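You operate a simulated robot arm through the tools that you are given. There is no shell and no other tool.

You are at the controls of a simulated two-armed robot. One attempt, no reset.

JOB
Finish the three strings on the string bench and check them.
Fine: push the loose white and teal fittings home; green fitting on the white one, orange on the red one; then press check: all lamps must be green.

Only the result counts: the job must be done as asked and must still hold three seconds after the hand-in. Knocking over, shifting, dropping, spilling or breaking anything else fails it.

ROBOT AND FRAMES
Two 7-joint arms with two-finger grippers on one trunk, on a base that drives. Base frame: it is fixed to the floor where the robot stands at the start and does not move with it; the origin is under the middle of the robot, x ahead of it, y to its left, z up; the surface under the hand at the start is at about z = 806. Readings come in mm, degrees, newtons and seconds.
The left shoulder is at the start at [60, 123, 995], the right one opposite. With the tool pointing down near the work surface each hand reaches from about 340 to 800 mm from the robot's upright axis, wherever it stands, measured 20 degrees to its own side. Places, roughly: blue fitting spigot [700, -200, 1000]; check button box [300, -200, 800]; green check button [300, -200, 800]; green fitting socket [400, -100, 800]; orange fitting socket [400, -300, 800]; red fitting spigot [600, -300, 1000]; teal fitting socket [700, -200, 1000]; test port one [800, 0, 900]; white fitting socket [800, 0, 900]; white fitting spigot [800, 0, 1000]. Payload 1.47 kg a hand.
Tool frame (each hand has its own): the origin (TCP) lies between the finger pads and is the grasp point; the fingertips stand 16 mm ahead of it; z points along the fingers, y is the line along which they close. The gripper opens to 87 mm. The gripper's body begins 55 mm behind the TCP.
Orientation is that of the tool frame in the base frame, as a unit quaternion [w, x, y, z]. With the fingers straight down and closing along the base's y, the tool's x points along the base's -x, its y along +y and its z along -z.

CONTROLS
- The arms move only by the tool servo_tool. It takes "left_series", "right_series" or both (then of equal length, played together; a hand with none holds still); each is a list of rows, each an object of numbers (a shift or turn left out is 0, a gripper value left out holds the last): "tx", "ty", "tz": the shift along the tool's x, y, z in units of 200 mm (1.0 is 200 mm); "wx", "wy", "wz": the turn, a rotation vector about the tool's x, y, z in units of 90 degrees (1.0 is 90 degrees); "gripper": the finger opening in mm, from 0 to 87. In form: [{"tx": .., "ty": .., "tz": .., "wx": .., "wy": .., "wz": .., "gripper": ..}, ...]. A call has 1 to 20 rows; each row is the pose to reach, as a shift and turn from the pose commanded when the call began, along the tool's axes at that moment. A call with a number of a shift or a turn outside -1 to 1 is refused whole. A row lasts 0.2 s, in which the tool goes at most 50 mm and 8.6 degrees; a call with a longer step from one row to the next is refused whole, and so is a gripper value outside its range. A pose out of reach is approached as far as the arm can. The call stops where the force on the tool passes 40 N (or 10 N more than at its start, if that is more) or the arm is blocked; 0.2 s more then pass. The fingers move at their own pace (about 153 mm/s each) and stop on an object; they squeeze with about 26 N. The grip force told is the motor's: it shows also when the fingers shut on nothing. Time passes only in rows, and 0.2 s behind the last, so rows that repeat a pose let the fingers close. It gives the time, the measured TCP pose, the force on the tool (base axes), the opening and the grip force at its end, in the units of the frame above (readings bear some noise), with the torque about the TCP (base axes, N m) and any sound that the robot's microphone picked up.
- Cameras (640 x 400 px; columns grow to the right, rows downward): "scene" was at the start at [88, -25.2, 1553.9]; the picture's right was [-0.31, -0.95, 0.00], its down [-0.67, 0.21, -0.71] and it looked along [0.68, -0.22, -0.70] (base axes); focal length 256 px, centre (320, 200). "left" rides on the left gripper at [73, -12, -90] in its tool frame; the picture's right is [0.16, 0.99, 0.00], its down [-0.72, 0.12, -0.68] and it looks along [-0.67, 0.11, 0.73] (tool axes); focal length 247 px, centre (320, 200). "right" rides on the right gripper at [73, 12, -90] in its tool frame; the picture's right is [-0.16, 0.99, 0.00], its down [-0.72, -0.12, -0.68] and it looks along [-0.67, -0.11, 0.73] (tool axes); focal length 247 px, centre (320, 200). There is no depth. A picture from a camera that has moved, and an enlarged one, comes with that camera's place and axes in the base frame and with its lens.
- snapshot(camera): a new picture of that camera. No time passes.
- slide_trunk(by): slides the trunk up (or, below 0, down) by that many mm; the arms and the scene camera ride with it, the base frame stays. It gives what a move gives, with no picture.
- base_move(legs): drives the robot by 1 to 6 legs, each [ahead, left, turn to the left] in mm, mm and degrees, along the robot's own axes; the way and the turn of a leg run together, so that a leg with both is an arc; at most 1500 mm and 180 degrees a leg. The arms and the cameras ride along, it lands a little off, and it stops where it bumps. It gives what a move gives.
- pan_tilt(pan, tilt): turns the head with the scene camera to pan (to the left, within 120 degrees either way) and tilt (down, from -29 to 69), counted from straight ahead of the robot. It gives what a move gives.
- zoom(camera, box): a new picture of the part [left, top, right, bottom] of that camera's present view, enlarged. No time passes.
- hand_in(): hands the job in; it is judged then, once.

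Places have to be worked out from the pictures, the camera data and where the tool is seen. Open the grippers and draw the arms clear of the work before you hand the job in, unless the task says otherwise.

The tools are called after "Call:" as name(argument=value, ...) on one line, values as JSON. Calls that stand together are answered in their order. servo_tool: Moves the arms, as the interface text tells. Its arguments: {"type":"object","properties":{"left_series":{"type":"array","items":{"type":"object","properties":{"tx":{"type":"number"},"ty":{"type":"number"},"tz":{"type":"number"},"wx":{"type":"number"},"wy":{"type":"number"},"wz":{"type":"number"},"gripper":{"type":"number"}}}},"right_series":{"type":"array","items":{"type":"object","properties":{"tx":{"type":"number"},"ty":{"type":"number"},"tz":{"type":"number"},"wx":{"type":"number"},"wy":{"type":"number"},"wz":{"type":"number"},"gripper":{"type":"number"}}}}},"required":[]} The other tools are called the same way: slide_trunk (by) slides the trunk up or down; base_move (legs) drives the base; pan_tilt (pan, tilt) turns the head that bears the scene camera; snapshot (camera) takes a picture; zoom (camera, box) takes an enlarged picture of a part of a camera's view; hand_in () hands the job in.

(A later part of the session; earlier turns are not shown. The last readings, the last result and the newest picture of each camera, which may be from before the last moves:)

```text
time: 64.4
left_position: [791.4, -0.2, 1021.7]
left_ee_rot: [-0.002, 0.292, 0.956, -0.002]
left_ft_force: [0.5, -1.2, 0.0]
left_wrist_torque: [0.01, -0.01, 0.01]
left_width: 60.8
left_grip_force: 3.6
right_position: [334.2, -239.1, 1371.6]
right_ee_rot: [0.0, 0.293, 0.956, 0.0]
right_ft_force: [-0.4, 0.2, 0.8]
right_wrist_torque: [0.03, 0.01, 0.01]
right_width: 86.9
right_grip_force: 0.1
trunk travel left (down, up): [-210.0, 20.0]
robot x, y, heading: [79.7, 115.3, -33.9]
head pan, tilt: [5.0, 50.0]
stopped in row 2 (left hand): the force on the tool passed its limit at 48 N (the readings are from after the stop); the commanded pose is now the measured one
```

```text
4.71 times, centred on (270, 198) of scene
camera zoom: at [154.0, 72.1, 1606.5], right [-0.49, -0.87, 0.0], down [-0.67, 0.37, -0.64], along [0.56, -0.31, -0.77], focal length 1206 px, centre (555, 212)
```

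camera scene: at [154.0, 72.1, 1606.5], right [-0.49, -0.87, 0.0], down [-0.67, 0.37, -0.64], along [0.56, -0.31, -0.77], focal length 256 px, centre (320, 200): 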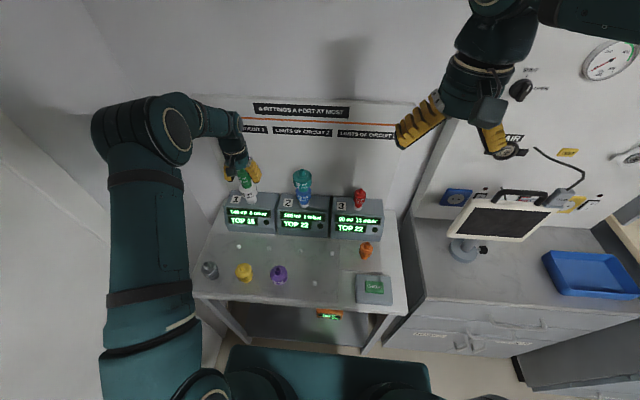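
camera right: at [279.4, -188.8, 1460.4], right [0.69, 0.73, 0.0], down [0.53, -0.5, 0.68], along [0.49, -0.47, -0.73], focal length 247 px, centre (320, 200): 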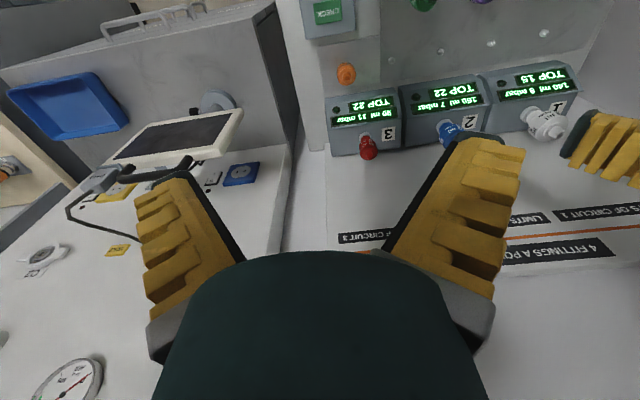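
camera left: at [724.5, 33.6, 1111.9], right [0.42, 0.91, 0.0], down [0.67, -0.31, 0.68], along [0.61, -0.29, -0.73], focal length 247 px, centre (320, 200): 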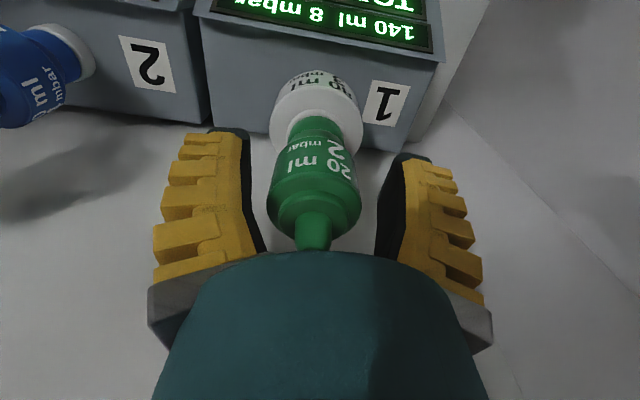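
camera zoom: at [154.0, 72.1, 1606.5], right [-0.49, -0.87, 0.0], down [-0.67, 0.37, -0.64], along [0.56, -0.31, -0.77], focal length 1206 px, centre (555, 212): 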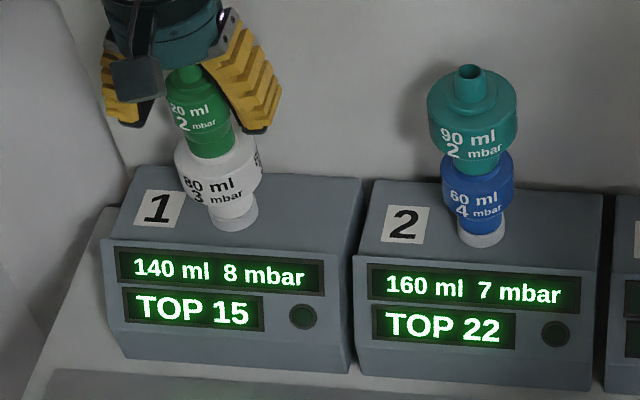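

The lift was stopped by the wrist brushing the board again (forces are zero now, green still in place). I retreat toward the robot first, then go up.

Call:
servo_tool(left_series=[{"tx": 0.04}, {"tx": 0.1}, {"tx": 0.2, "tz": -0.05}, {"tx": 0.4, "tz": -0.1}, {"tx": 0.6, "tz": -0.2, "gripper": 87}, {"tx": 0.75, "tz": -0.3}, {"tx": 0.75, "tz": -0.3}])

Call:
snapshot(camera="left")

Call:
zoom(camera="scene", box=[220, 155, 320, 240])

```text
time: 66.0
left_position: [668.1, 83.8, 1080.9]
left_ee_rot: [-0.001, 0.292, 0.956, -0.002]
left_ft_force: [0.0, 0.6, -0.1]
left_wrist_torque: [-0.02, 0.01, 0.02]
left_width: 87.3
left_grip_force: 0.0
right_position: [333.9, -239.7, 1369.4]
right_ee_rot: [-0.001, 0.293, 0.956, 0.001]
right_ft_force: [-0.4, 0.1, -0.5]
right_wrist_torque: [0.01, 0.02, -0.02]
right_width: 87.1
right_grip_force: 0.1
trunk travel left (down, up): [-210.0, 20.0]
robot x, y, heading: [76.8, 113.5, -34.2]
head pan, tilt: [5.0, 50.0]
```

```text
taken
camera left: at [601.5, 115.6, 1171.0], right [0.42, 0.91, 0.0], down [0.67, -0.31, 0.68], along [0.61, -0.29, -0.73], focal length 247 px, centre (320, 200)
```

left: 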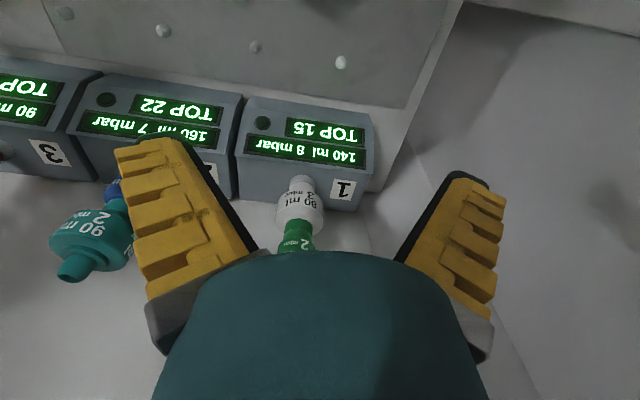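

```text
4.71 times, centred on (270, 198) of scene
camera zoom: at [155.5, 71.5, 1606.4], right [-0.49, -0.87, 0.0], down [-0.67, 0.37, -0.64], along [0.56, -0.31, -0.77], focal length 1206 px, centre (555, 212)
```

zoom: 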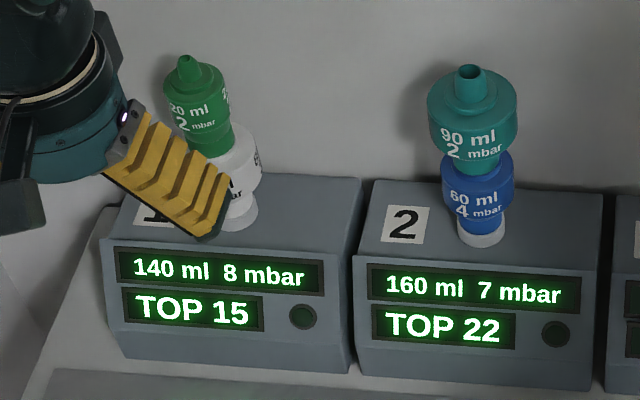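

I zoom on the joints of stack 1 again to make sure nothing was pulled up.

Call:
zoom(camera="left", box=[260, 165, 350, 255])

Call:
zoom(camera="scene", box=[250, 160, 290, 210])

```text
4.44 times, centred on (305, 210) of left
camera zoom: at [601.5, 115.6, 1171.0], right [0.42, 0.91, 0.0], down [0.67, -0.31, 0.68], along [0.61, -0.29, -0.73], focal length 1098 px, centre (387, 156)
```

zoom: 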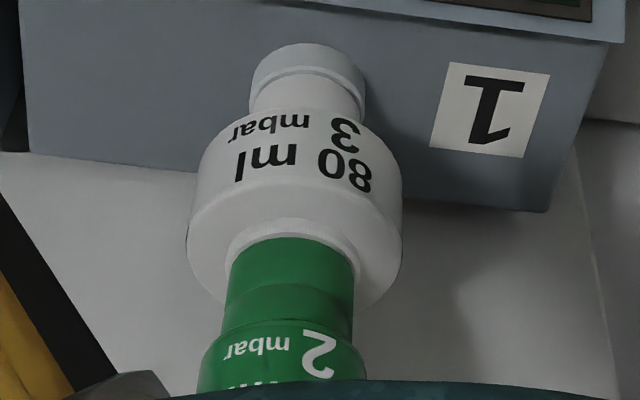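

```text
8.00 times, centred on (270, 185) of scene
camera zoom: at [155.5, 71.5, 1606.4], right [-0.49, -0.87, 0.0], down [-0.67, 0.37, -0.64], along [0.56, -0.31, -0.77], focal length 2051 px, centre (720, 320)
```

zoom: 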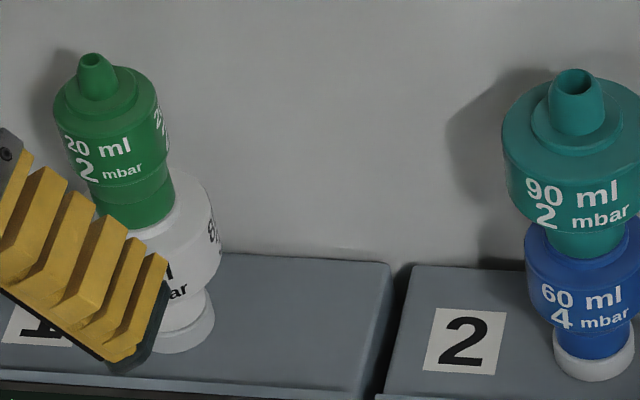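

Stack 1 looks right. Now the right arm: I park the left hand higher and back, and bring the right hand above orange (judged F≈511, L≈31).

Call:
servo_tool(left_series=[{"tz": -0.2}, {"tz": -0.4}, {"tz": -0.6, "tx": 0.05}, {"tz": -0.7, "tx": 0.2}, {"tz": -0.7, "tx": 0.3}, {"tz": -0.7, "tx": 0.3}, {"tz": -0.7, "tx": 0.3}, {"tz": -0.7, "tx": 0.3}], right_series=[{"tx": -0.15, "ty": 0.06}, {"tx": -0.32, "ty": 0.12}, {"tx": -0.5, "ty": 0.2}, {"tx": -0.5, "ty": 0.2, "tz": 0.2}, {"tx": -0.5, "ty": 0.2, "tz": 0.4}, {"tx": -0.5, "ty": 0.2, "tz": 0.6}, {"tx": -0.5, "ty": 0.2, "tz": 0.8}, {"tx": -0.5, "ty": 0.2, "tz": 0.95}])

Call:
snapshot(camera="right")

Call:
snapshot(camera="scene")

```text
time: 67.8
left_position: [616.1, 114.6, 1221.6]
left_ee_rot: [-0.001, 0.291, 0.957, -0.001]
left_ft_force: [0.0, -0.5, 0.1]
left_wrist_torque: [0.01, -0.01, 0.02]
left_width: 86.9
left_grip_force: 0.0
right_position: [438.7, -263.8, 1179.7]
right_ee_rot: [0.0, 0.293, 0.956, 0.001]
right_ft_force: [-0.3, 0.4, -0.4]
right_wrist_torque: [0.02, -0.01, 0.02]
right_width: 87.1
right_grip_force: 0.0
trunk travel left (down, up): [-210.0, 20.0]
robot x, y, heading: [75.6, 117.3, -34.0]
head pan, tilt: [5.0, 50.0]
```

```text
taken
camera right: at [385.5, -212.6, 1270.1], right [0.68, 0.73, 0.0], down [0.53, -0.5, 0.68], along [0.5, -0.47, -0.73], focal length 247 px, centre (320, 200)
```

right: 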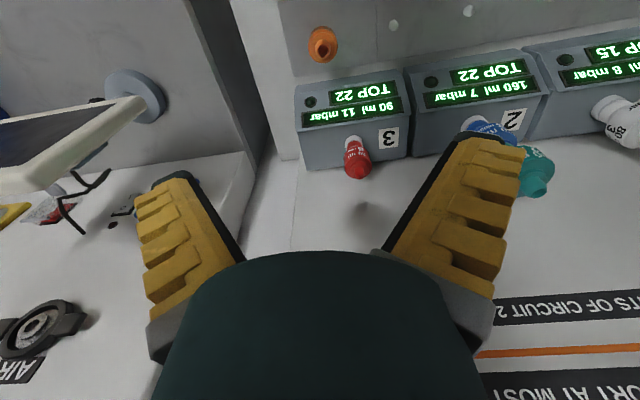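

```text
taken
camera scene: at [155.4, 71.6, 1606.4], right [-0.49, -0.87, 0.0], down [-0.67, 0.37, -0.64], along [0.56, -0.31, -0.77], focal length 256 px, centre (320, 200)
```

scene: 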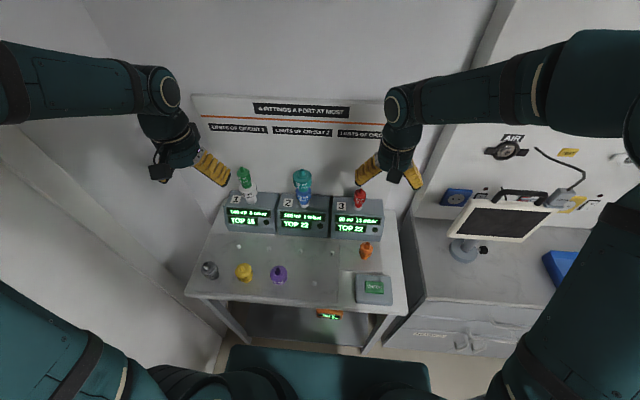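

Orange appears about 7 mm left of the right tool. I shift and lower the right hand to z≈985 and look again.

Call:
servo_tool(right_series=[{"ty": 0.035, "tz": 0.2}, {"ty": 0.035, "tz": 0.4}, {"ty": 0.035, "tz": 0.6}, {"ty": 0.035, "tz": 0.8}, {"ty": 0.035, "tz": 0.95}, {"ty": 0.035, "tz": 0.95}])

Call:
snapshot(camera="right")

Call:
zoom(camera="right", box=[260, 30, 400, 150])

Call:
zoom(camera="scene", box=[320, 180, 420, 270])

```text
time: 69.2
left_position: [615.9, 116.9, 1221.9]
left_ee_rot: [-0.001, 0.291, 0.957, -0.001]
left_ft_force: [0.3, -0.8, -0.3]
left_wrist_torque: [-0.01, -0.02, 0.01]
left_width: 87.0
left_grip_force: 0.0
right_position: [442.6, -256.7, 989.9]
right_ee_rot: [0.0, 0.294, 0.956, 0.001]
right_ft_force: [0.0, -0.2, 0.6]
right_wrist_torque: [0.03, -0.01, -0.03]
right_width: 87.0
right_grip_force: 0.1
trunk travel left (down, up): [-210.0, 20.0]
robot x, y, heading: [77.7, 113.3, -34.0]
head pan, tilt: [5.0, 50.0]
```

```text
taken
camera right: at [388.9, -206.2, 1080.2], right [0.68, 0.73, 0.0], down [0.53, -0.5, 0.68], along [0.5, -0.47, -0.73], focal length 247 px, centre (320, 200)
```

right: 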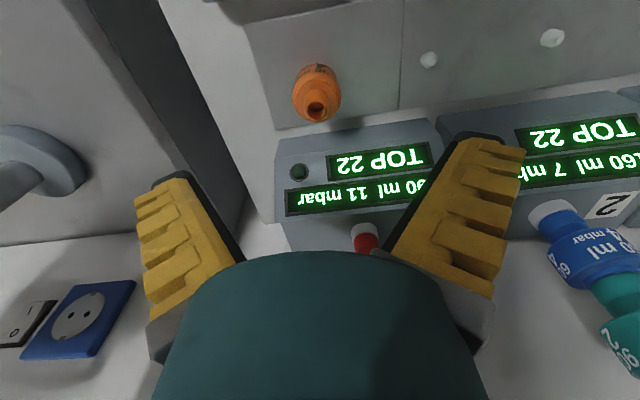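

```text
3.33 times, centred on (330, 90) of right
camera zoom: at [388.9, -206.2, 1080.2], right [0.68, 0.73, 0.0], down [0.53, -0.5, 0.68], along [0.5, -0.47, -0.73], focal length 823 px, centre (287, 567)
```

zoom: 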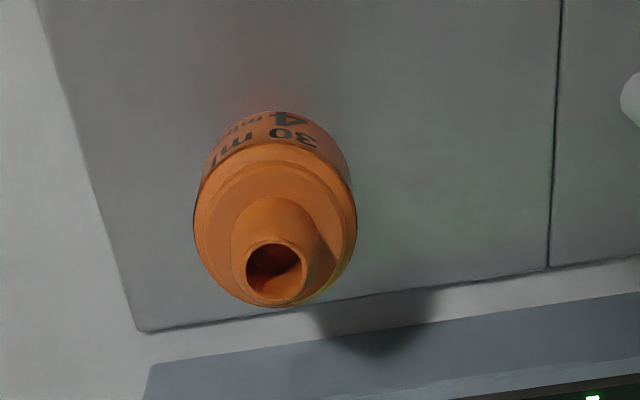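

```text
4.44 times, centred on (370, 225) of scene
camera zoom: at [154.2, 72.2, 1606.5], right [-0.49, -0.87, 0.0], down [-0.67, 0.37, -0.64], along [0.56, -0.31, -0.77], focal length 1139 px, centre (98, 89)
```

zoom: 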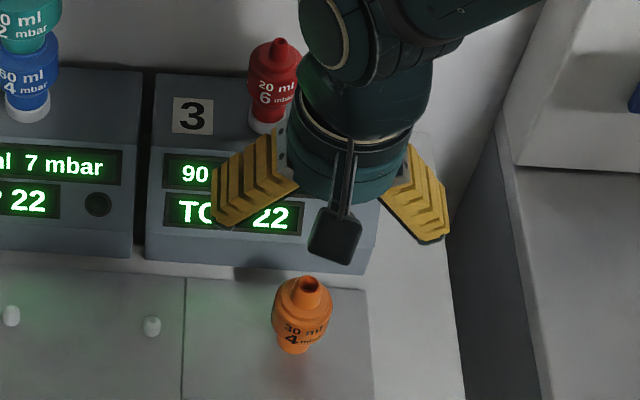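

Both views agree on orange at F≈518, L≈32, top z≈888. I align over it and lower partway with the fingers open.

Call:
servo_tool(right_series=[{"tx": -0.04, "ty": -0.021}, {"tx": -0.04, "ty": -0.021, "tz": 0.15}, {"tx": -0.04, "ty": -0.021, "tz": 0.3}, {"tx": -0.04, "ty": -0.021, "tz": 0.42}, {"tx": -0.04, "ty": -0.021, "tz": 0.45}, {"tx": -0.04, "ty": -0.021, "tz": 0.45, "gripper": 60}, {"tx": -0.04, "ty": -0.021, "tz": 0.45, "gripper": 60}])

Call:
snapshot(camera="right")

Call:
zoom(camera="scene", box=[320, 190, 420, 280])

```text
time: 70.8
left_position: [616.1, 115.8, 1220.8]
left_ee_rot: [-0.002, 0.292, 0.956, -0.001]
left_ft_force: [0.0, 0.2, 0.3]
left_wrist_torque: [0.0, 0.0, 0.03]
left_width: 86.9
left_grip_force: 0.0
right_position: [447.2, -266.7, 899.9]
right_ee_rot: [0.0, 0.294, 0.956, 0.0]
right_ft_force: [-0.2, -1.0, 0.2]
right_wrist_torque: [0.02, 0.0, -0.05]
right_width: 64.5
right_grip_force: 3.8
trunk travel left (down, up): [-210.0, 20.0]
robot x, y, heading: [79.8, 115.1, -34.1]
head pan, tilt: [5.0, 50.0]
```

```text
taken
camera right: at [392.9, -215.0, 990.9], right [0.68, 0.73, 0.0], down [0.53, -0.5, 0.68], along [0.5, -0.47, -0.73], focal length 247 px, centre (320, 200)
```

right: 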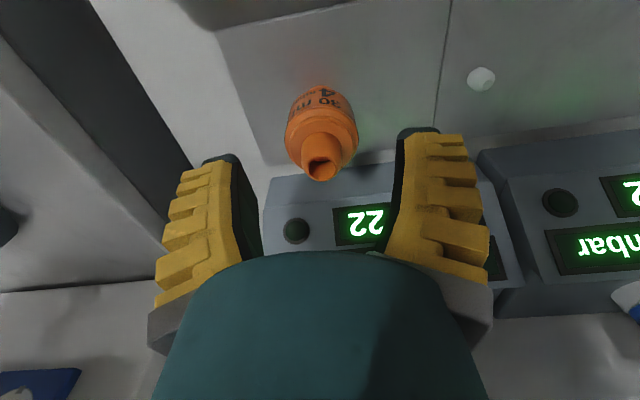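

```text
4.44 times, centred on (370, 235) of scene
camera zoom: at [154.6, 72.1, 1606.5], right [-0.49, -0.87, 0.0], down [-0.67, 0.37, -0.64], along [0.56, -0.31, -0.77], focal length 1139 px, centre (98, 44)
```

zoom: 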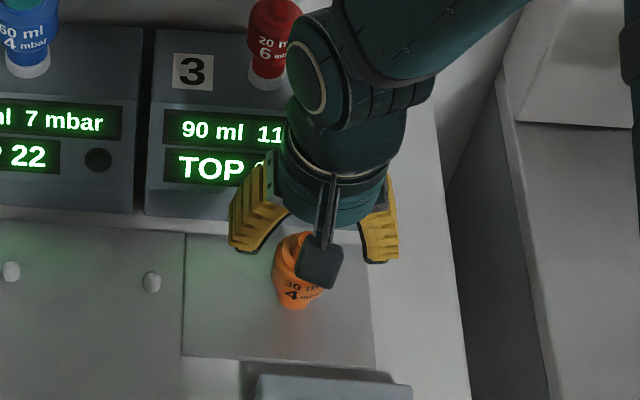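

Orange is centred between the fingers. I lower to TCP z≈843 and close on its body.

Call:
servo_tool(right_series=[{"ty": 0.003, "tz": 0.1}, {"ty": 0.003, "tz": 0.2}, {"ty": 0.003, "tz": 0.26}, {"ty": 0.003, "tz": 0.283}, {"ty": 0.003, "tz": 0.283}])

Call:
snapshot(camera="right")

```text
time: 72.0
left_position: [616.4, 115.2, 1220.8]
left_ee_rot: [-0.002, 0.292, 0.957, -0.002]
left_ft_force: [0.6, -0.5, 0.2]
left_wrist_torque: [-0.02, 0.0, 0.0]
left_width: 87.2
left_grip_force: 0.0
right_position: [446.8, -262.9, 842.2]
right_ee_rot: [0.0, 0.294, 0.956, 0.0]
right_ft_force: [0.1, 0.6, 0.0]
right_wrist_torque: [-0.01, -0.02, 0.01]
right_width: 64.6
right_grip_force: 3.1
trunk travel left (down, up): [-210.0, 20.0]
robot x, y, heading: [76.8, 114.4, -34.3]
head pan, tilt: [5.0, 50.0]
```

```text
taken
camera right: at [393.7, -212.7, 932.8], right [0.69, 0.73, 0.0], down [0.53, -0.5, 0.68], along [0.5, -0.47, -0.73], focal length 247 px, centre (320, 200)
```

right: 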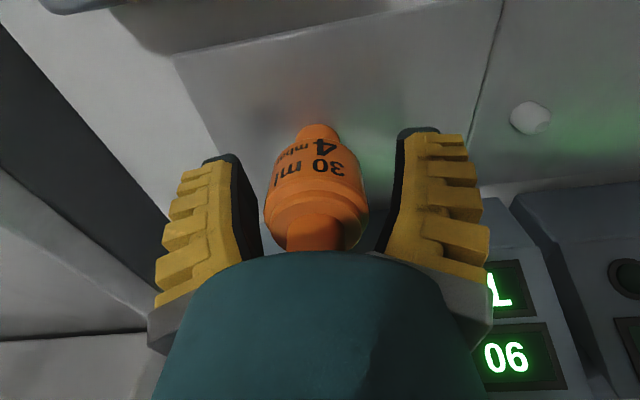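

Orange is well between the fingers. I close the right gripper on it.

Call:
servo_tool(right_series=[{"gripper": 20}, {"gripper": 10}, {"gripper": 0}, {"gripper": 0}])

Call:
snapshot(camera="right")

```text
time: 73.0
left_position: [614.9, 115.2, 1222.0]
left_ee_rot: [0.0, 0.292, 0.957, -0.001]
left_ft_force: [0.2, 0.4, -0.3]
left_wrist_torque: [0.03, 0.0, 0.0]
left_width: 86.8
left_grip_force: 0.0
right_position: [447.2, -263.1, 843.7]
right_ee_rot: [0.0, 0.294, 0.956, 0.0]
right_ft_force: [-1.3, 0.1, 5.4]
right_wrist_torque: [-0.01, 0.1, -0.03]
right_width: 33.5
right_grip_force: 25.8
trunk travel left (down, up): [-210.0, 20.0]
robot x, y, heading: [82.0, 117.0, -33.9]
head pan, tilt: [5.0, 50.0]
```

```text
taken
camera right: at [393.5, -212.5, 933.2], right [0.68, 0.73, 0.0], down [0.53, -0.5, 0.68], along [0.5, -0.47, -0.73], focal length 247 px, centre (320, 200)
```

right: 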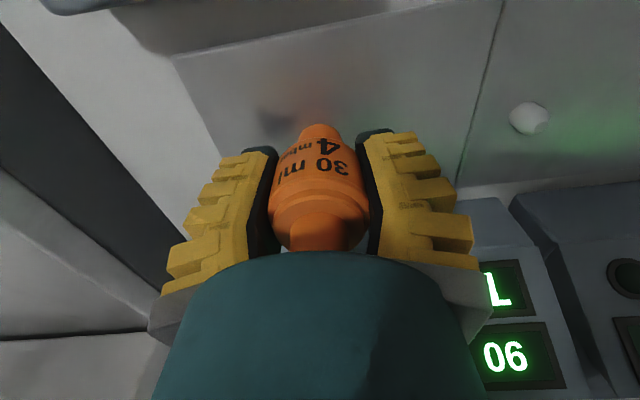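

The grip holds at 33.5 mm and 26 N. I lift orange straight up and check.

Call:
servo_tool(right_series=[{"tz": -0.05}, {"tz": -0.15}, {"tz": -0.35}, {"tz": -0.55}, {"tz": -0.75}, {"tz": -0.95}, {"tz": -1.0}])

Call:
snapshot(camera="right")

Call:
zoom(camera="scene", box=[320, 150, 420, 280])

```text
time: 74.6
left_position: [615.8, 115.6, 1221.0]
left_ee_rot: [-0.001, 0.291, 0.957, -0.001]
left_ft_force: [-0.2, 0.2, -0.5]
left_wrist_torque: [0.02, -0.03, 0.0]
left_width: 86.8
left_grip_force: 0.0
right_position: [445.9, -265.1, 1044.7]
right_ee_rot: [0.0, 0.293, 0.956, 0.0]
right_ft_force: [-0.1, 0.1, -0.7]
right_wrist_torque: [0.06, 0.0, -0.02]
right_width: 32.7
right_grip_force: 25.8
trunk travel left (down, up): [-210.0, 20.0]
robot x, y, heading: [81.3, 116.6, -34.0]
head pan, tilt: [5.0, 50.0]
```

```text
taken
camera right: at [392.5, -213.9, 1134.6], right [0.68, 0.73, 0.0], down [0.53, -0.5, 0.68], along [0.49, -0.47, -0.73], focal length 247 px, centre (320, 200)
```

right: 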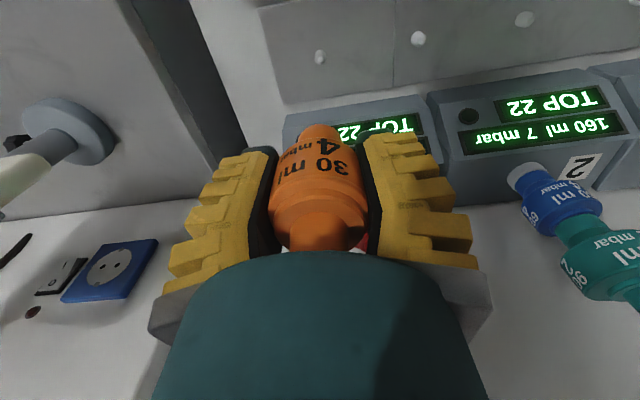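

```text
3.08 times, centred on (370, 215) of scene
camera zoom: at [155.0, 71.9, 1606.4], right [-0.49, -0.87, 0.0], down [-0.67, 0.37, -0.64], along [0.56, -0.31, -0.77], focal length 789 px, centre (166, 154)
```

zoom: 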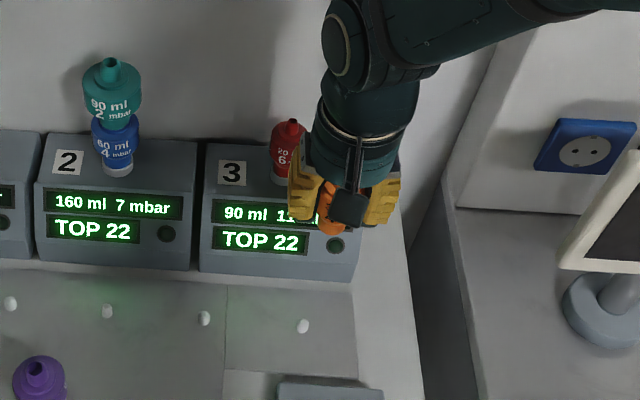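

Orange is in hand. Red's top I judge at F≈655, L≈65, z≈995. I move to a hover at F≈648, L≈65, z≈1090.

Call:
servo_tool(right_series=[{"tz": -0.22}, {"tz": -0.225, "tx": -0.1, "ty": 0.03}, {"tz": -0.225, "tx": -0.28, "ty": 0.08}, {"tz": -0.225, "tx": -0.46, "ty": 0.13}, {"tz": -0.225, "tx": -0.6, "ty": 0.17}, {"tz": -0.225, "tx": -0.65, "ty": 0.17}, {"tz": -0.225, "tx": -0.65, "ty": 0.17}])

Call:
snapshot(camera="right")

Call:
zoom(camera="right", box=[260, 40, 380, 160])

Call:
zoom(camera="scene", box=[335, 140, 385, 210])

```text
time: 76.2
left_position: [616.9, 115.3, 1221.7]
left_ee_rot: [0.0, 0.291, 0.957, -0.001]
left_ft_force: [0.0, 0.1, -0.3]
left_wrist_torque: [0.02, 0.0, 0.0]
left_width: 87.1
left_grip_force: 0.0
right_position: [574.3, -307.3, 1086.7]
right_ee_rot: [-0.001, 0.294, 0.956, 0.0]
right_ft_force: [0.3, -1.4, -0.6]
right_wrist_torque: [-0.02, 0.0, -0.02]
right_width: 32.5
right_grip_force: 26.6
trunk travel left (down, up): [-210.0, 20.0]
robot x, y, heading: [78.5, 114.7, -34.4]
head pan, tilt: [5.0, 50.0]
```

```text
taken
camera right: at [520.2, -256.9, 1178.1], right [0.68, 0.73, 0.0], down [0.53, -0.5, 0.68], along [0.5, -0.47, -0.73], focal length 247 px, centre (320, 200)
```

right: 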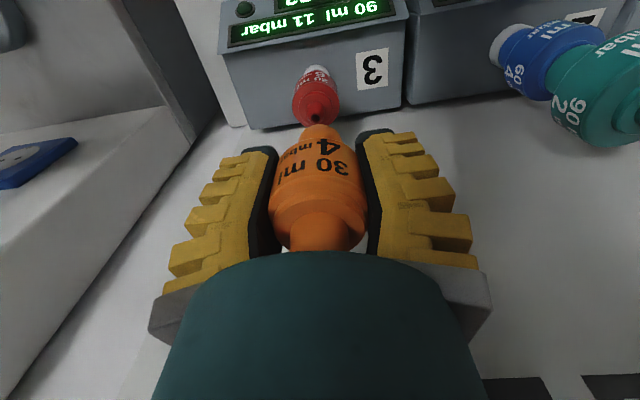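

```text
3.33 times, centred on (320, 100) of right
camera zoom: at [520.2, -256.9, 1178.1], right [0.68, 0.73, 0.0], down [0.53, -0.5, 0.68], along [0.5, -0.47, -0.73], focal length 823 px, centre (320, 533)
```

zoom: 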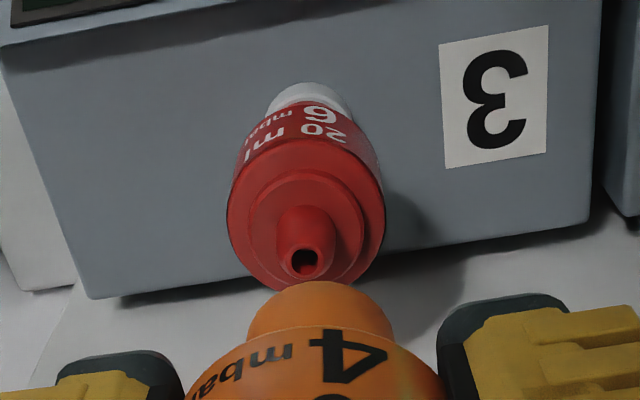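

```text
5.71 times, centred on (360, 175) of scene
camera zoom: at [154.8, 72.1, 1606.5], right [-0.49, -0.87, 0.0], down [-0.67, 0.37, -0.64], along [0.56, -0.31, -0.77], focal length 1465 px, centre (91, 343)
```

zoom: 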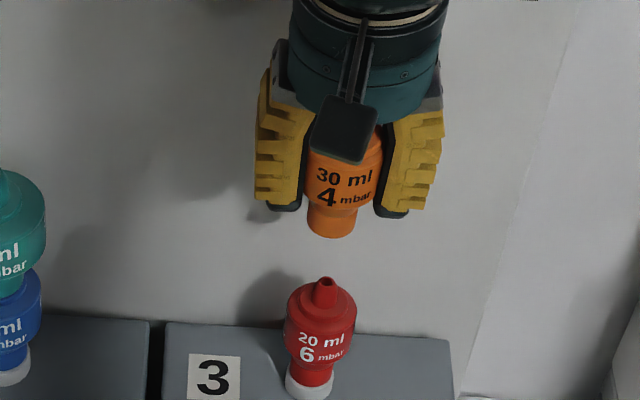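

Red's spigot lies about 9–10 mm further and 4.5 mm to the right of orange's axis, top near z≈992. To keep the wrist off the board I lean the hand back by 1.5° while moving closer and lowering to just above red.

Call:
servo_tool(right_series=[{"ty": -0.022, "tz": 0.05, "wy": -0.008}, {"ty": -0.022, "tz": 0.13, "tx": -0.01, "wy": -0.0167}, {"ty": -0.022, "tz": 0.21, "tx": -0.03, "wy": -0.0167}, {"ty": -0.022, "tz": 0.235, "tx": -0.037, "wy": -0.0167}, {"ty": -0.022, "tz": 0.235, "tx": -0.037, "wy": -0.0167}])

Call:
zoom(camera="right", box=[260, 40, 380, 160])

Call:
zoom(camera="scene", box=[335, 150, 385, 220])

```text
time: 77.4
left_position: [617.1, 115.2, 1222.7]
left_ee_rot: [-0.001, 0.292, 0.956, -0.001]
left_ft_force: [-0.5, 0.0, 0.0]
left_wrist_torque: [0.01, 0.01, 0.0]
left_width: 87.4
left_grip_force: 0.2
right_position: [578.3, -315.1, 1041.1]
right_ee_rot: [0.013, 0.294, 0.956, -0.004]
right_ft_force: [-1.7, 0.2, -0.3]
right_wrist_torque: [0.01, 0.0, 0.0]
right_width: 32.6
right_grip_force: 26.7
trunk travel left (down, up): [-210.0, 20.0]
robot x, y, heading: [79.3, 114.1, -34.2]
head pan, tilt: [5.0, 50.0]
```

```text
3.33 times, centred on (320, 100) of right
camera zoom: at [522.3, -263.8, 1129.4], right [0.68, 0.73, 0.0], down [0.52, -0.49, 0.7], along [0.51, -0.48, -0.72], focal length 823 px, centre (320, 533)
```

zoom: 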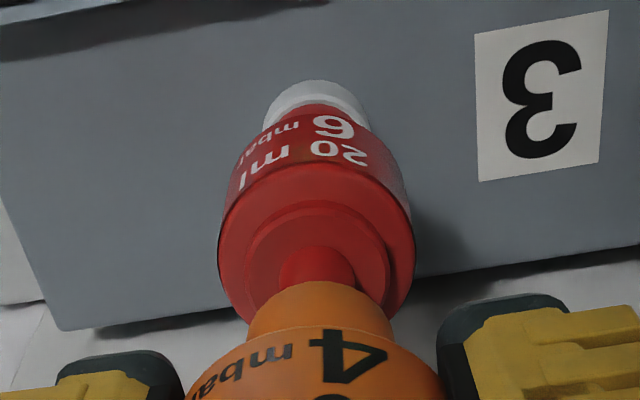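

```text
5.71 times, centred on (360, 185) of scene
camera zoom: at [154.7, 72.0, 1606.5], right [-0.49, -0.87, 0.0], down [-0.67, 0.37, -0.64], along [0.56, -0.31, -0.77], focal length 1465 px, centre (91, 286)
```

zoom: 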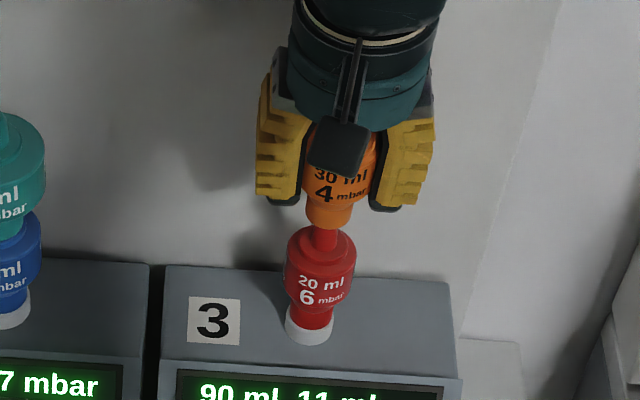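

Orange is aligned laterally within 1 mm; red seems about 1.5–2 mm further. I nudge forward 1.5 mm and lower 15 mm in small steps, watching for force.

Call:
servo_tool(right_series=[{"tx": -0.008, "ty": -0.003, "tz": 0.015}, {"tx": -0.008, "ty": -0.003, "tz": 0.03}, {"tx": -0.008, "ty": -0.003, "tz": 0.045}, {"tx": -0.008, "ty": -0.003, "tz": 0.06}, {"tx": -0.008, "ty": -0.003, "tz": 0.0725}])

Call:
zoom(camera="right", box=[260, 40, 380, 160])

Call:
zoom(camera="scene", box=[345, 165, 380, 210])

```text
time: 78.6
left_position: [616.5, 116.0, 1222.1]
left_ee_rot: [-0.001, 0.292, 0.956, -0.002]
left_ft_force: [1.7, 0.0, -0.6]
left_wrist_torque: [0.01, 0.0, 0.01]
left_width: 87.2
left_grip_force: 0.0
right_position: [579.9, -318.7, 1026.8]
right_ee_rot: [0.012, 0.293, 0.956, -0.004]
right_ft_force: [0.6, -0.5, -1.1]
right_wrist_torque: [-0.01, 0.0, 0.02]
right_width: 32.6
right_grip_force: 26.0
trunk travel left (down, up): [-210.0, 20.0]
robot x, y, heading: [80.3, 115.5, -34.0]
head pan, tilt: [5.0, 50.0]
```

```text
3.33 times, centred on (320, 100) of right
camera zoom: at [523.7, -265.7, 1114.9], right [0.68, 0.73, 0.0], down [0.52, -0.49, 0.7], along [0.51, -0.48, -0.72], focal length 823 px, centre (320, 533)
```

zoom: 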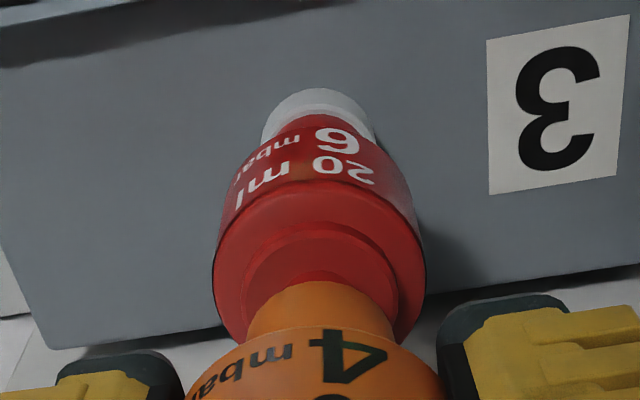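

```text
8.89 times, centred on (362, 188) of scene
camera zoom: at [154.7, 72.0, 1606.4], right [-0.49, -0.87, 0.0], down [-0.67, 0.37, -0.64], along [0.56, -0.31, -0.77], focal length 2279 px, centre (-58, 311)
```

zoom: 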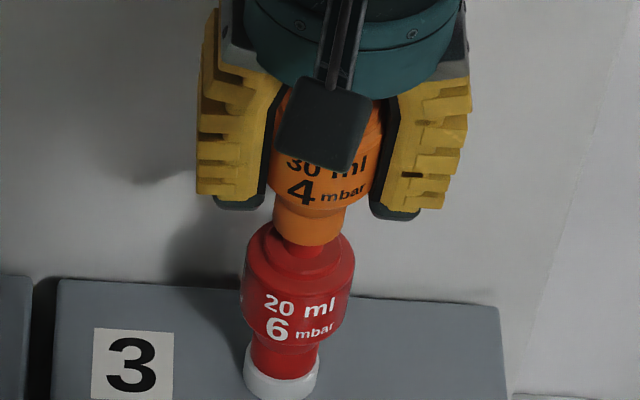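

No force, and both views now show orange aligned with red to within about 1 mm. I continue lowering in 2.5 mm steps.

Call:
servo_tool(right_series=[{"tz": 0.0125}, {"tz": 0.025}, {"tz": 0.0375}, {"tz": 0.05}, {"tz": 0.0625}])

Call:
zoom(camera="right", box=[260, 40, 380, 160])

Call:
zoom(camera="scene", box=[345, 165, 380, 210])

```text
time: 79.8
left_position: [616.2, 116.5, 1221.7]
left_ee_rot: [-0.001, 0.291, 0.957, -0.002]
left_ft_force: [-0.1, 1.3, 0.1]
left_wrist_torque: [0.01, 0.0, 0.0]
left_width: 87.1
left_grip_force: 0.1
right_position: [580.7, -318.4, 1015.8]
right_ee_rot: [0.013, 0.293, 0.956, -0.004]
right_ft_force: [-2.7, 2.0, 8.2]
right_wrist_torque: [0.09, 0.15, -0.01]
right_width: 32.6
right_grip_force: 25.8
trunk travel left (down, up): [-210.0, 20.0]
robot x, y, heading: [73.6, 113.7, -33.9]
head pan, tilt: [5.0, 50.0]
```

```text
3.33 times, centred on (320, 100) of right
camera zoom: at [523.3, -265.5, 1104.0], right [0.68, 0.73, 0.01], down [0.52, -0.49, 0.7], along [0.51, -0.48, -0.71], focal length 823 px, centre (320, 533)
```

zoom: 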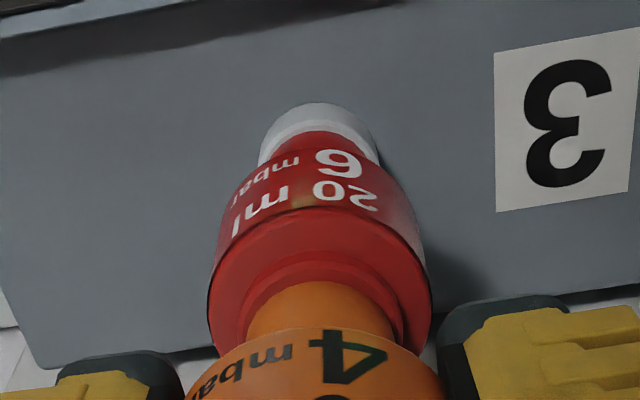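

```text
8.89 times, centred on (362, 188) of scene
camera zoom: at [153.7, 72.9, 1606.6], right [-0.49, -0.87, 0.0], down [-0.67, 0.37, -0.64], along [0.56, -0.31, -0.77], focal length 2279 px, centre (-58, 311)
```

zoom: 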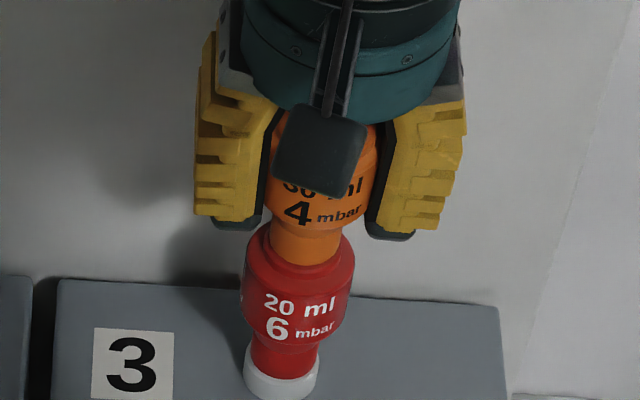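

Orange is on the spigot with 8 N. I keep pressing down in 2 mm steps.

Call:
servo_tool(right_series=[{"tz": 0.01}, {"tz": 0.02}, {"tz": 0.03}, {"tz": 0.04}, {"tz": 0.05}, {"tz": 0.06}])

Call:
zoom(camera="right", box=[260, 40, 380, 160])

Call:
zoom(camera="scene", box=[345, 165, 380, 210])

```text
time: 81.2
left_position: [614.2, 117.1, 1221.9]
left_ee_rot: [0.001, 0.292, 0.956, -0.001]
left_ft_force: [0.6, -0.2, 0.4]
left_wrist_torque: [0.01, 0.0, -0.01]
left_width: 86.5
left_grip_force: 0.1
right_position: [578.2, -317.9, 1006.1]
right_ee_rot: [0.016, 0.293, 0.956, -0.004]
right_ft_force: [-0.8, 0.4, 34.6]
right_wrist_torque: [0.08, 0.21, 0.0]
right_width: 38.6
right_grip_force: 26.4
trunk travel left (down, up): [-210.0, 20.0]
robot x, y, heading: [80.6, 115.7, -34.2]
head pan, tilt: [5.0, 50.0]
```

```text
3.33 times, centred on (320, 100) of right
camera zoom: at [522.7, -265.0, 1094.6], right [0.68, 0.73, 0.01], down [0.51, -0.49, 0.7], along [0.52, -0.48, -0.71], focal length 823 px, centre (320, 533)
```

zoom: 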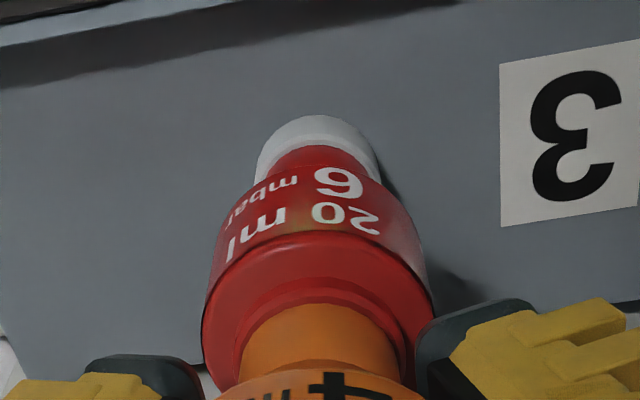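

```text
8.89 times, centred on (362, 188) of scene
camera zoom: at [151.8, 74.4, 1606.9], right [-0.49, -0.87, 0.0], down [-0.67, 0.37, -0.64], along [0.56, -0.31, -0.76], focal length 2279 px, centre (-58, 311)
```

zoom: 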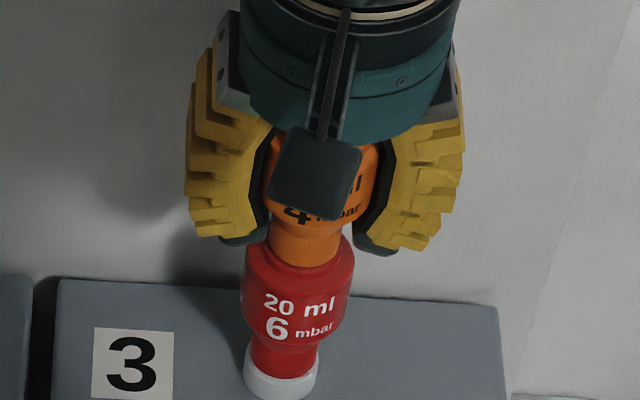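

Orange has nearly bottomed, and the fingers slipped down along it (35 N). I open the fingers, rise a bit and straighten the hand for a palm push.

Call:
servo_tool(right_series=[{"gripper": 50, "tz": -0.01}, {"gripper": 50, "tz": -0.03}, {"tz": -0.06, "tx": 0.008, "wy": 0.01}, {"tz": -0.1, "tx": 0.012, "wy": 0.0175}, {"tz": -0.1, "tx": 0.012, "wy": 0.0175}])

Call:
snapshot(camera="right")

Call:
zoom(camera="scene", box=[335, 150, 385, 220])

```text
time: 82.4
left_position: [616.5, 114.8, 1221.0]
left_ee_rot: [-0.001, 0.291, 0.957, -0.001]
left_ft_force: [-0.5, -0.3, -0.7]
left_wrist_torque: [0.01, 0.01, 0.01]
left_width: 87.3
left_grip_force: 0.1
right_position: [576.5, -317.2, 1022.1]
right_ee_rot: [-0.002, 0.293, 0.956, 0.001]
right_ft_force: [0.6, 0.1, -0.9]
right_wrist_torque: [0.03, -0.02, -0.02]
right_width: 55.0
right_grip_force: 4.0
trunk travel left (down, up): [-210.0, 20.0]
robot x, y, heading: [81.9, 112.6, -34.4]
head pan, tilt: [5.0, 50.0]
```

```text
taken
camera right: at [522.5, -266.2, 1112.6], right [0.68, 0.73, 0.0], down [0.54, -0.5, 0.68], along [0.49, -0.46, -0.73], focal length 247 px, centre (320, 200)
```

right: 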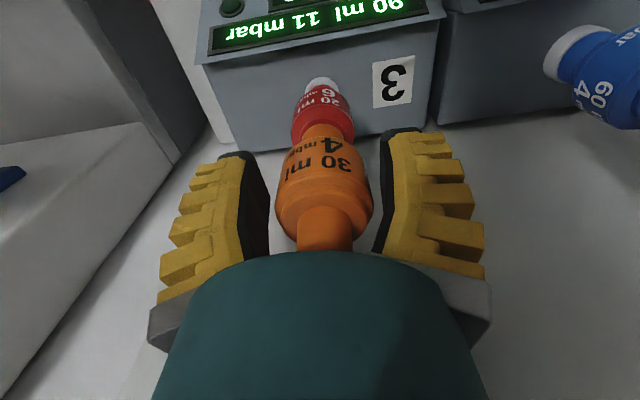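

```text
5.71 times, centred on (360, 185) of scene
camera zoom: at [154.7, 71.9, 1606.4], right [-0.49, -0.87, 0.0], down [-0.67, 0.37, -0.64], along [0.56, -0.31, -0.77], focal length 1465 px, centre (91, 286)
```

zoom: 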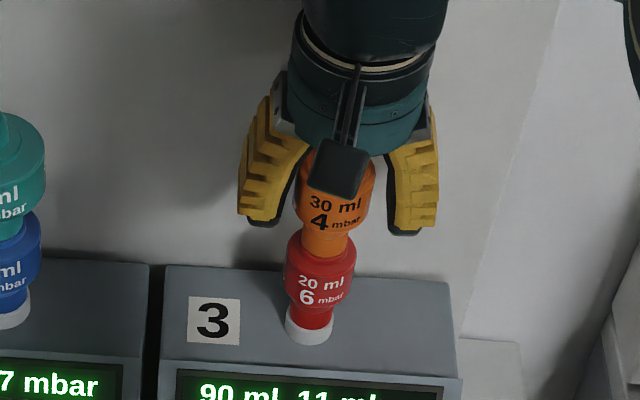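

Orange stands on red, hand straight and open. I press down with the palm on orange's spigot in small steps.

Call:
servo_tool(right_series=[{"tz": 0.03}, {"tz": 0.06}, {"tz": 0.07}, {"tz": 0.08}, {"tz": 0.09}, {"tz": 0.1}, {"tz": 0.11}, {"tz": 0.12}, {"tz": 0.13}])

Call:
zoom(camera="right", box=[250, 40, 390, 180])

Call:
zoom(camera="scene", box=[335, 150, 385, 220])

```text
time: 84.0
left_position: [615.1, 115.7, 1221.3]
left_ee_rot: [0.0, 0.292, 0.956, -0.002]
left_ft_force: [-0.2, -0.5, -0.7]
left_wrist_torque: [0.01, -0.04, 0.0]
left_width: 87.1
left_grip_force: 0.1
right_position: [578.1, -315.9, 1007.2]
right_ee_rot: [0.007, 0.293, 0.956, -0.001]
right_ft_force: [-4.7, 1.4, 15.3]
right_wrist_torque: [-0.13, -0.2, 0.02]
right_width: 55.5
right_grip_force: 3.5
trunk travel left (down, up): [-210.0, 20.0]
robot x, y, heading: [80.6, 115.1, -34.1]
head pan, tilt: [5.0, 50.0]
stopped in row 8 (right hand): the force on the tool passed its limit at 43 N (the readings are from after the stop); the commanded pose is now the measured one
```

```text
2.86 times, centred on (320, 110) of right
camera zoom: at [524.1, -265.8, 1096.4], right [0.68, 0.73, 0.01], down [0.53, -0.5, 0.69], along [0.5, -0.47, -0.73], focal length 706 px, centre (320, 457)
```

zoom: 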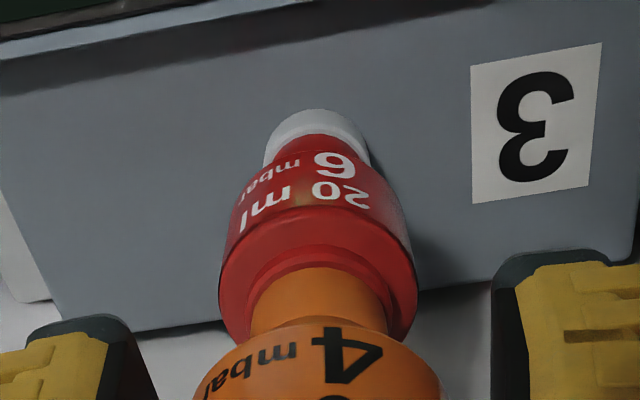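

```text
5.71 times, centred on (360, 185) of scene
camera zoom: at [152.4, 73.2, 1606.5], right [-0.49, -0.87, 0.0], down [-0.67, 0.37, -0.64], along [0.56, -0.31, -0.77], focal length 1465 px, centre (91, 286)
```

zoom: 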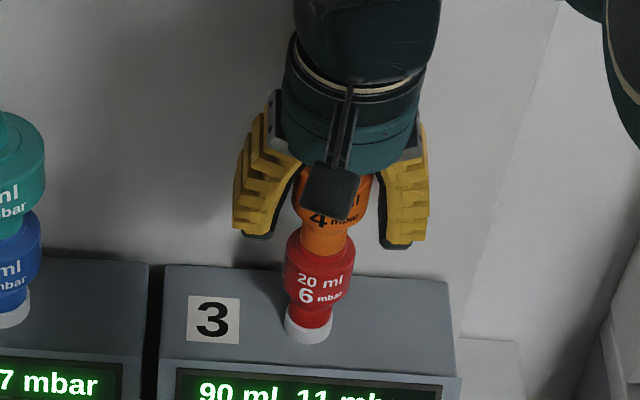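

The palm push stopped at 43 N. I ease up while moving away from the board, then retreat to inspect the joint from the front.

Call:
servo_tool(right_series=[{"tz": -0.02, "tx": 0.0}, {"tz": -0.05, "tx": 0.01}, {"tz": -0.08, "tx": 0.05, "wy": 0.006}, {"tz": -0.1, "tx": 0.2, "wy": 0.006}, {"tz": -0.1, "tx": 0.4, "wy": 0.006}, {"tz": -0.12, "tx": 0.53, "wy": 0.006}, {"tz": -0.15, "tx": 0.53, "wy": 0.006}])

Call:
snapshot(camera="right")

Call:
zoom(camera="right", box=[270, 150, 370, 250])

Call:
zoom(camera="scene", box=[335, 150, 385, 220])

```text
time: 85.7
left_position: [615.0, 116.6, 1221.8]
left_ee_rot: [-0.001, 0.292, 0.957, -0.001]
left_ft_force: [-0.7, -0.7, -0.7]
left_wrist_torque: [0.02, -0.02, -0.04]
left_width: 87.1
left_grip_force: 0.1
right_position: [490.7, -258.7, 1033.0]
right_ee_rot: [-0.001, 0.294, 0.956, 0.002]
right_ft_force: [-0.1, -0.1, 0.2]
right_wrist_torque: [0.0, -0.01, -0.01]
right_width: 55.3
right_grip_force: 4.4
trunk travel left (down, up): [-210.0, 20.0]
robot x, y, heading: [79.4, 117.1, -34.0]
head pan, tilt: [5.0, 50.0]
```

```text
taken
camera right: at [436.2, -207.2, 1123.0], right [0.69, 0.73, 0.0], down [0.53, -0.5, 0.68], along [0.5, -0.46, -0.73], focal length 247 px, centre (320, 200)
```

right: 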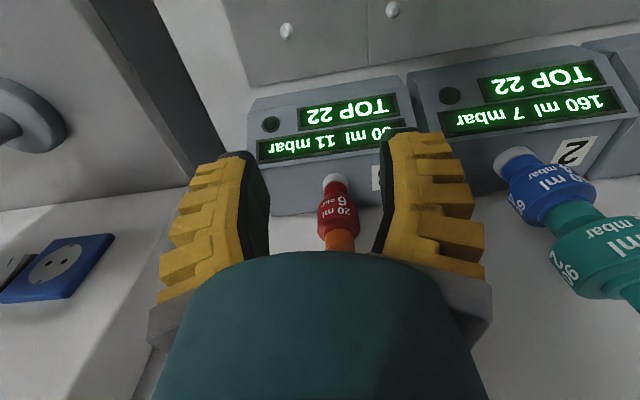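

```text
4.00 times, centred on (320, 200) of right
camera zoom: at [436.2, -207.2, 1123.0], right [0.69, 0.73, 0.0], down [0.53, -0.5, 0.68], along [0.5, -0.46, -0.73], focal length 988 px, centre (320, 200)
```

zoom: 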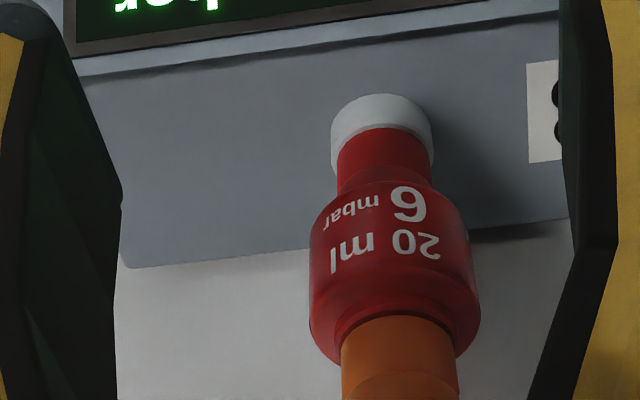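

```text
5.71 times, centred on (360, 185) of scene
camera zoom: at [154.8, 72.0, 1606.4], right [-0.49, -0.87, 0.0], down [-0.67, 0.37, -0.64], along [0.56, -0.31, -0.77], focal length 1465 px, centre (91, 286)
```

zoom: 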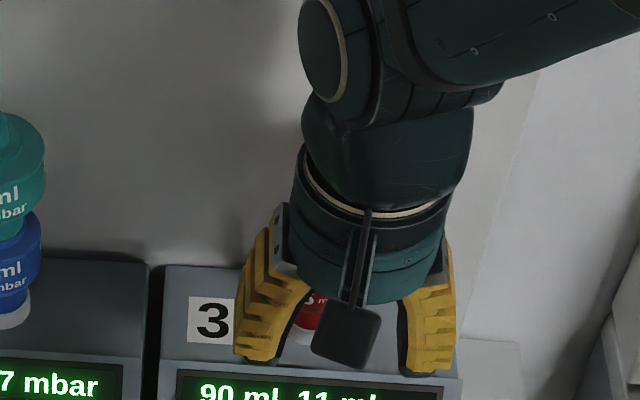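

I zoom closely on the orange–red joint.

Call:
zoom(camera="right", box=[310, 205, 370, 252])

```text
8.51 times, centred on (340, 228) of right
camera zoom: at [436.2, -207.2, 1123.0], right [0.69, 0.73, 0.0], down [0.53, -0.5, 0.68], along [0.5, -0.46, -0.73], focal length 2102 px, centre (150, -43)
```

zoom: 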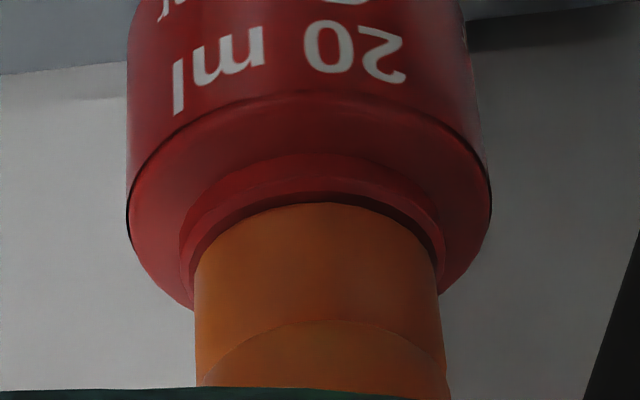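

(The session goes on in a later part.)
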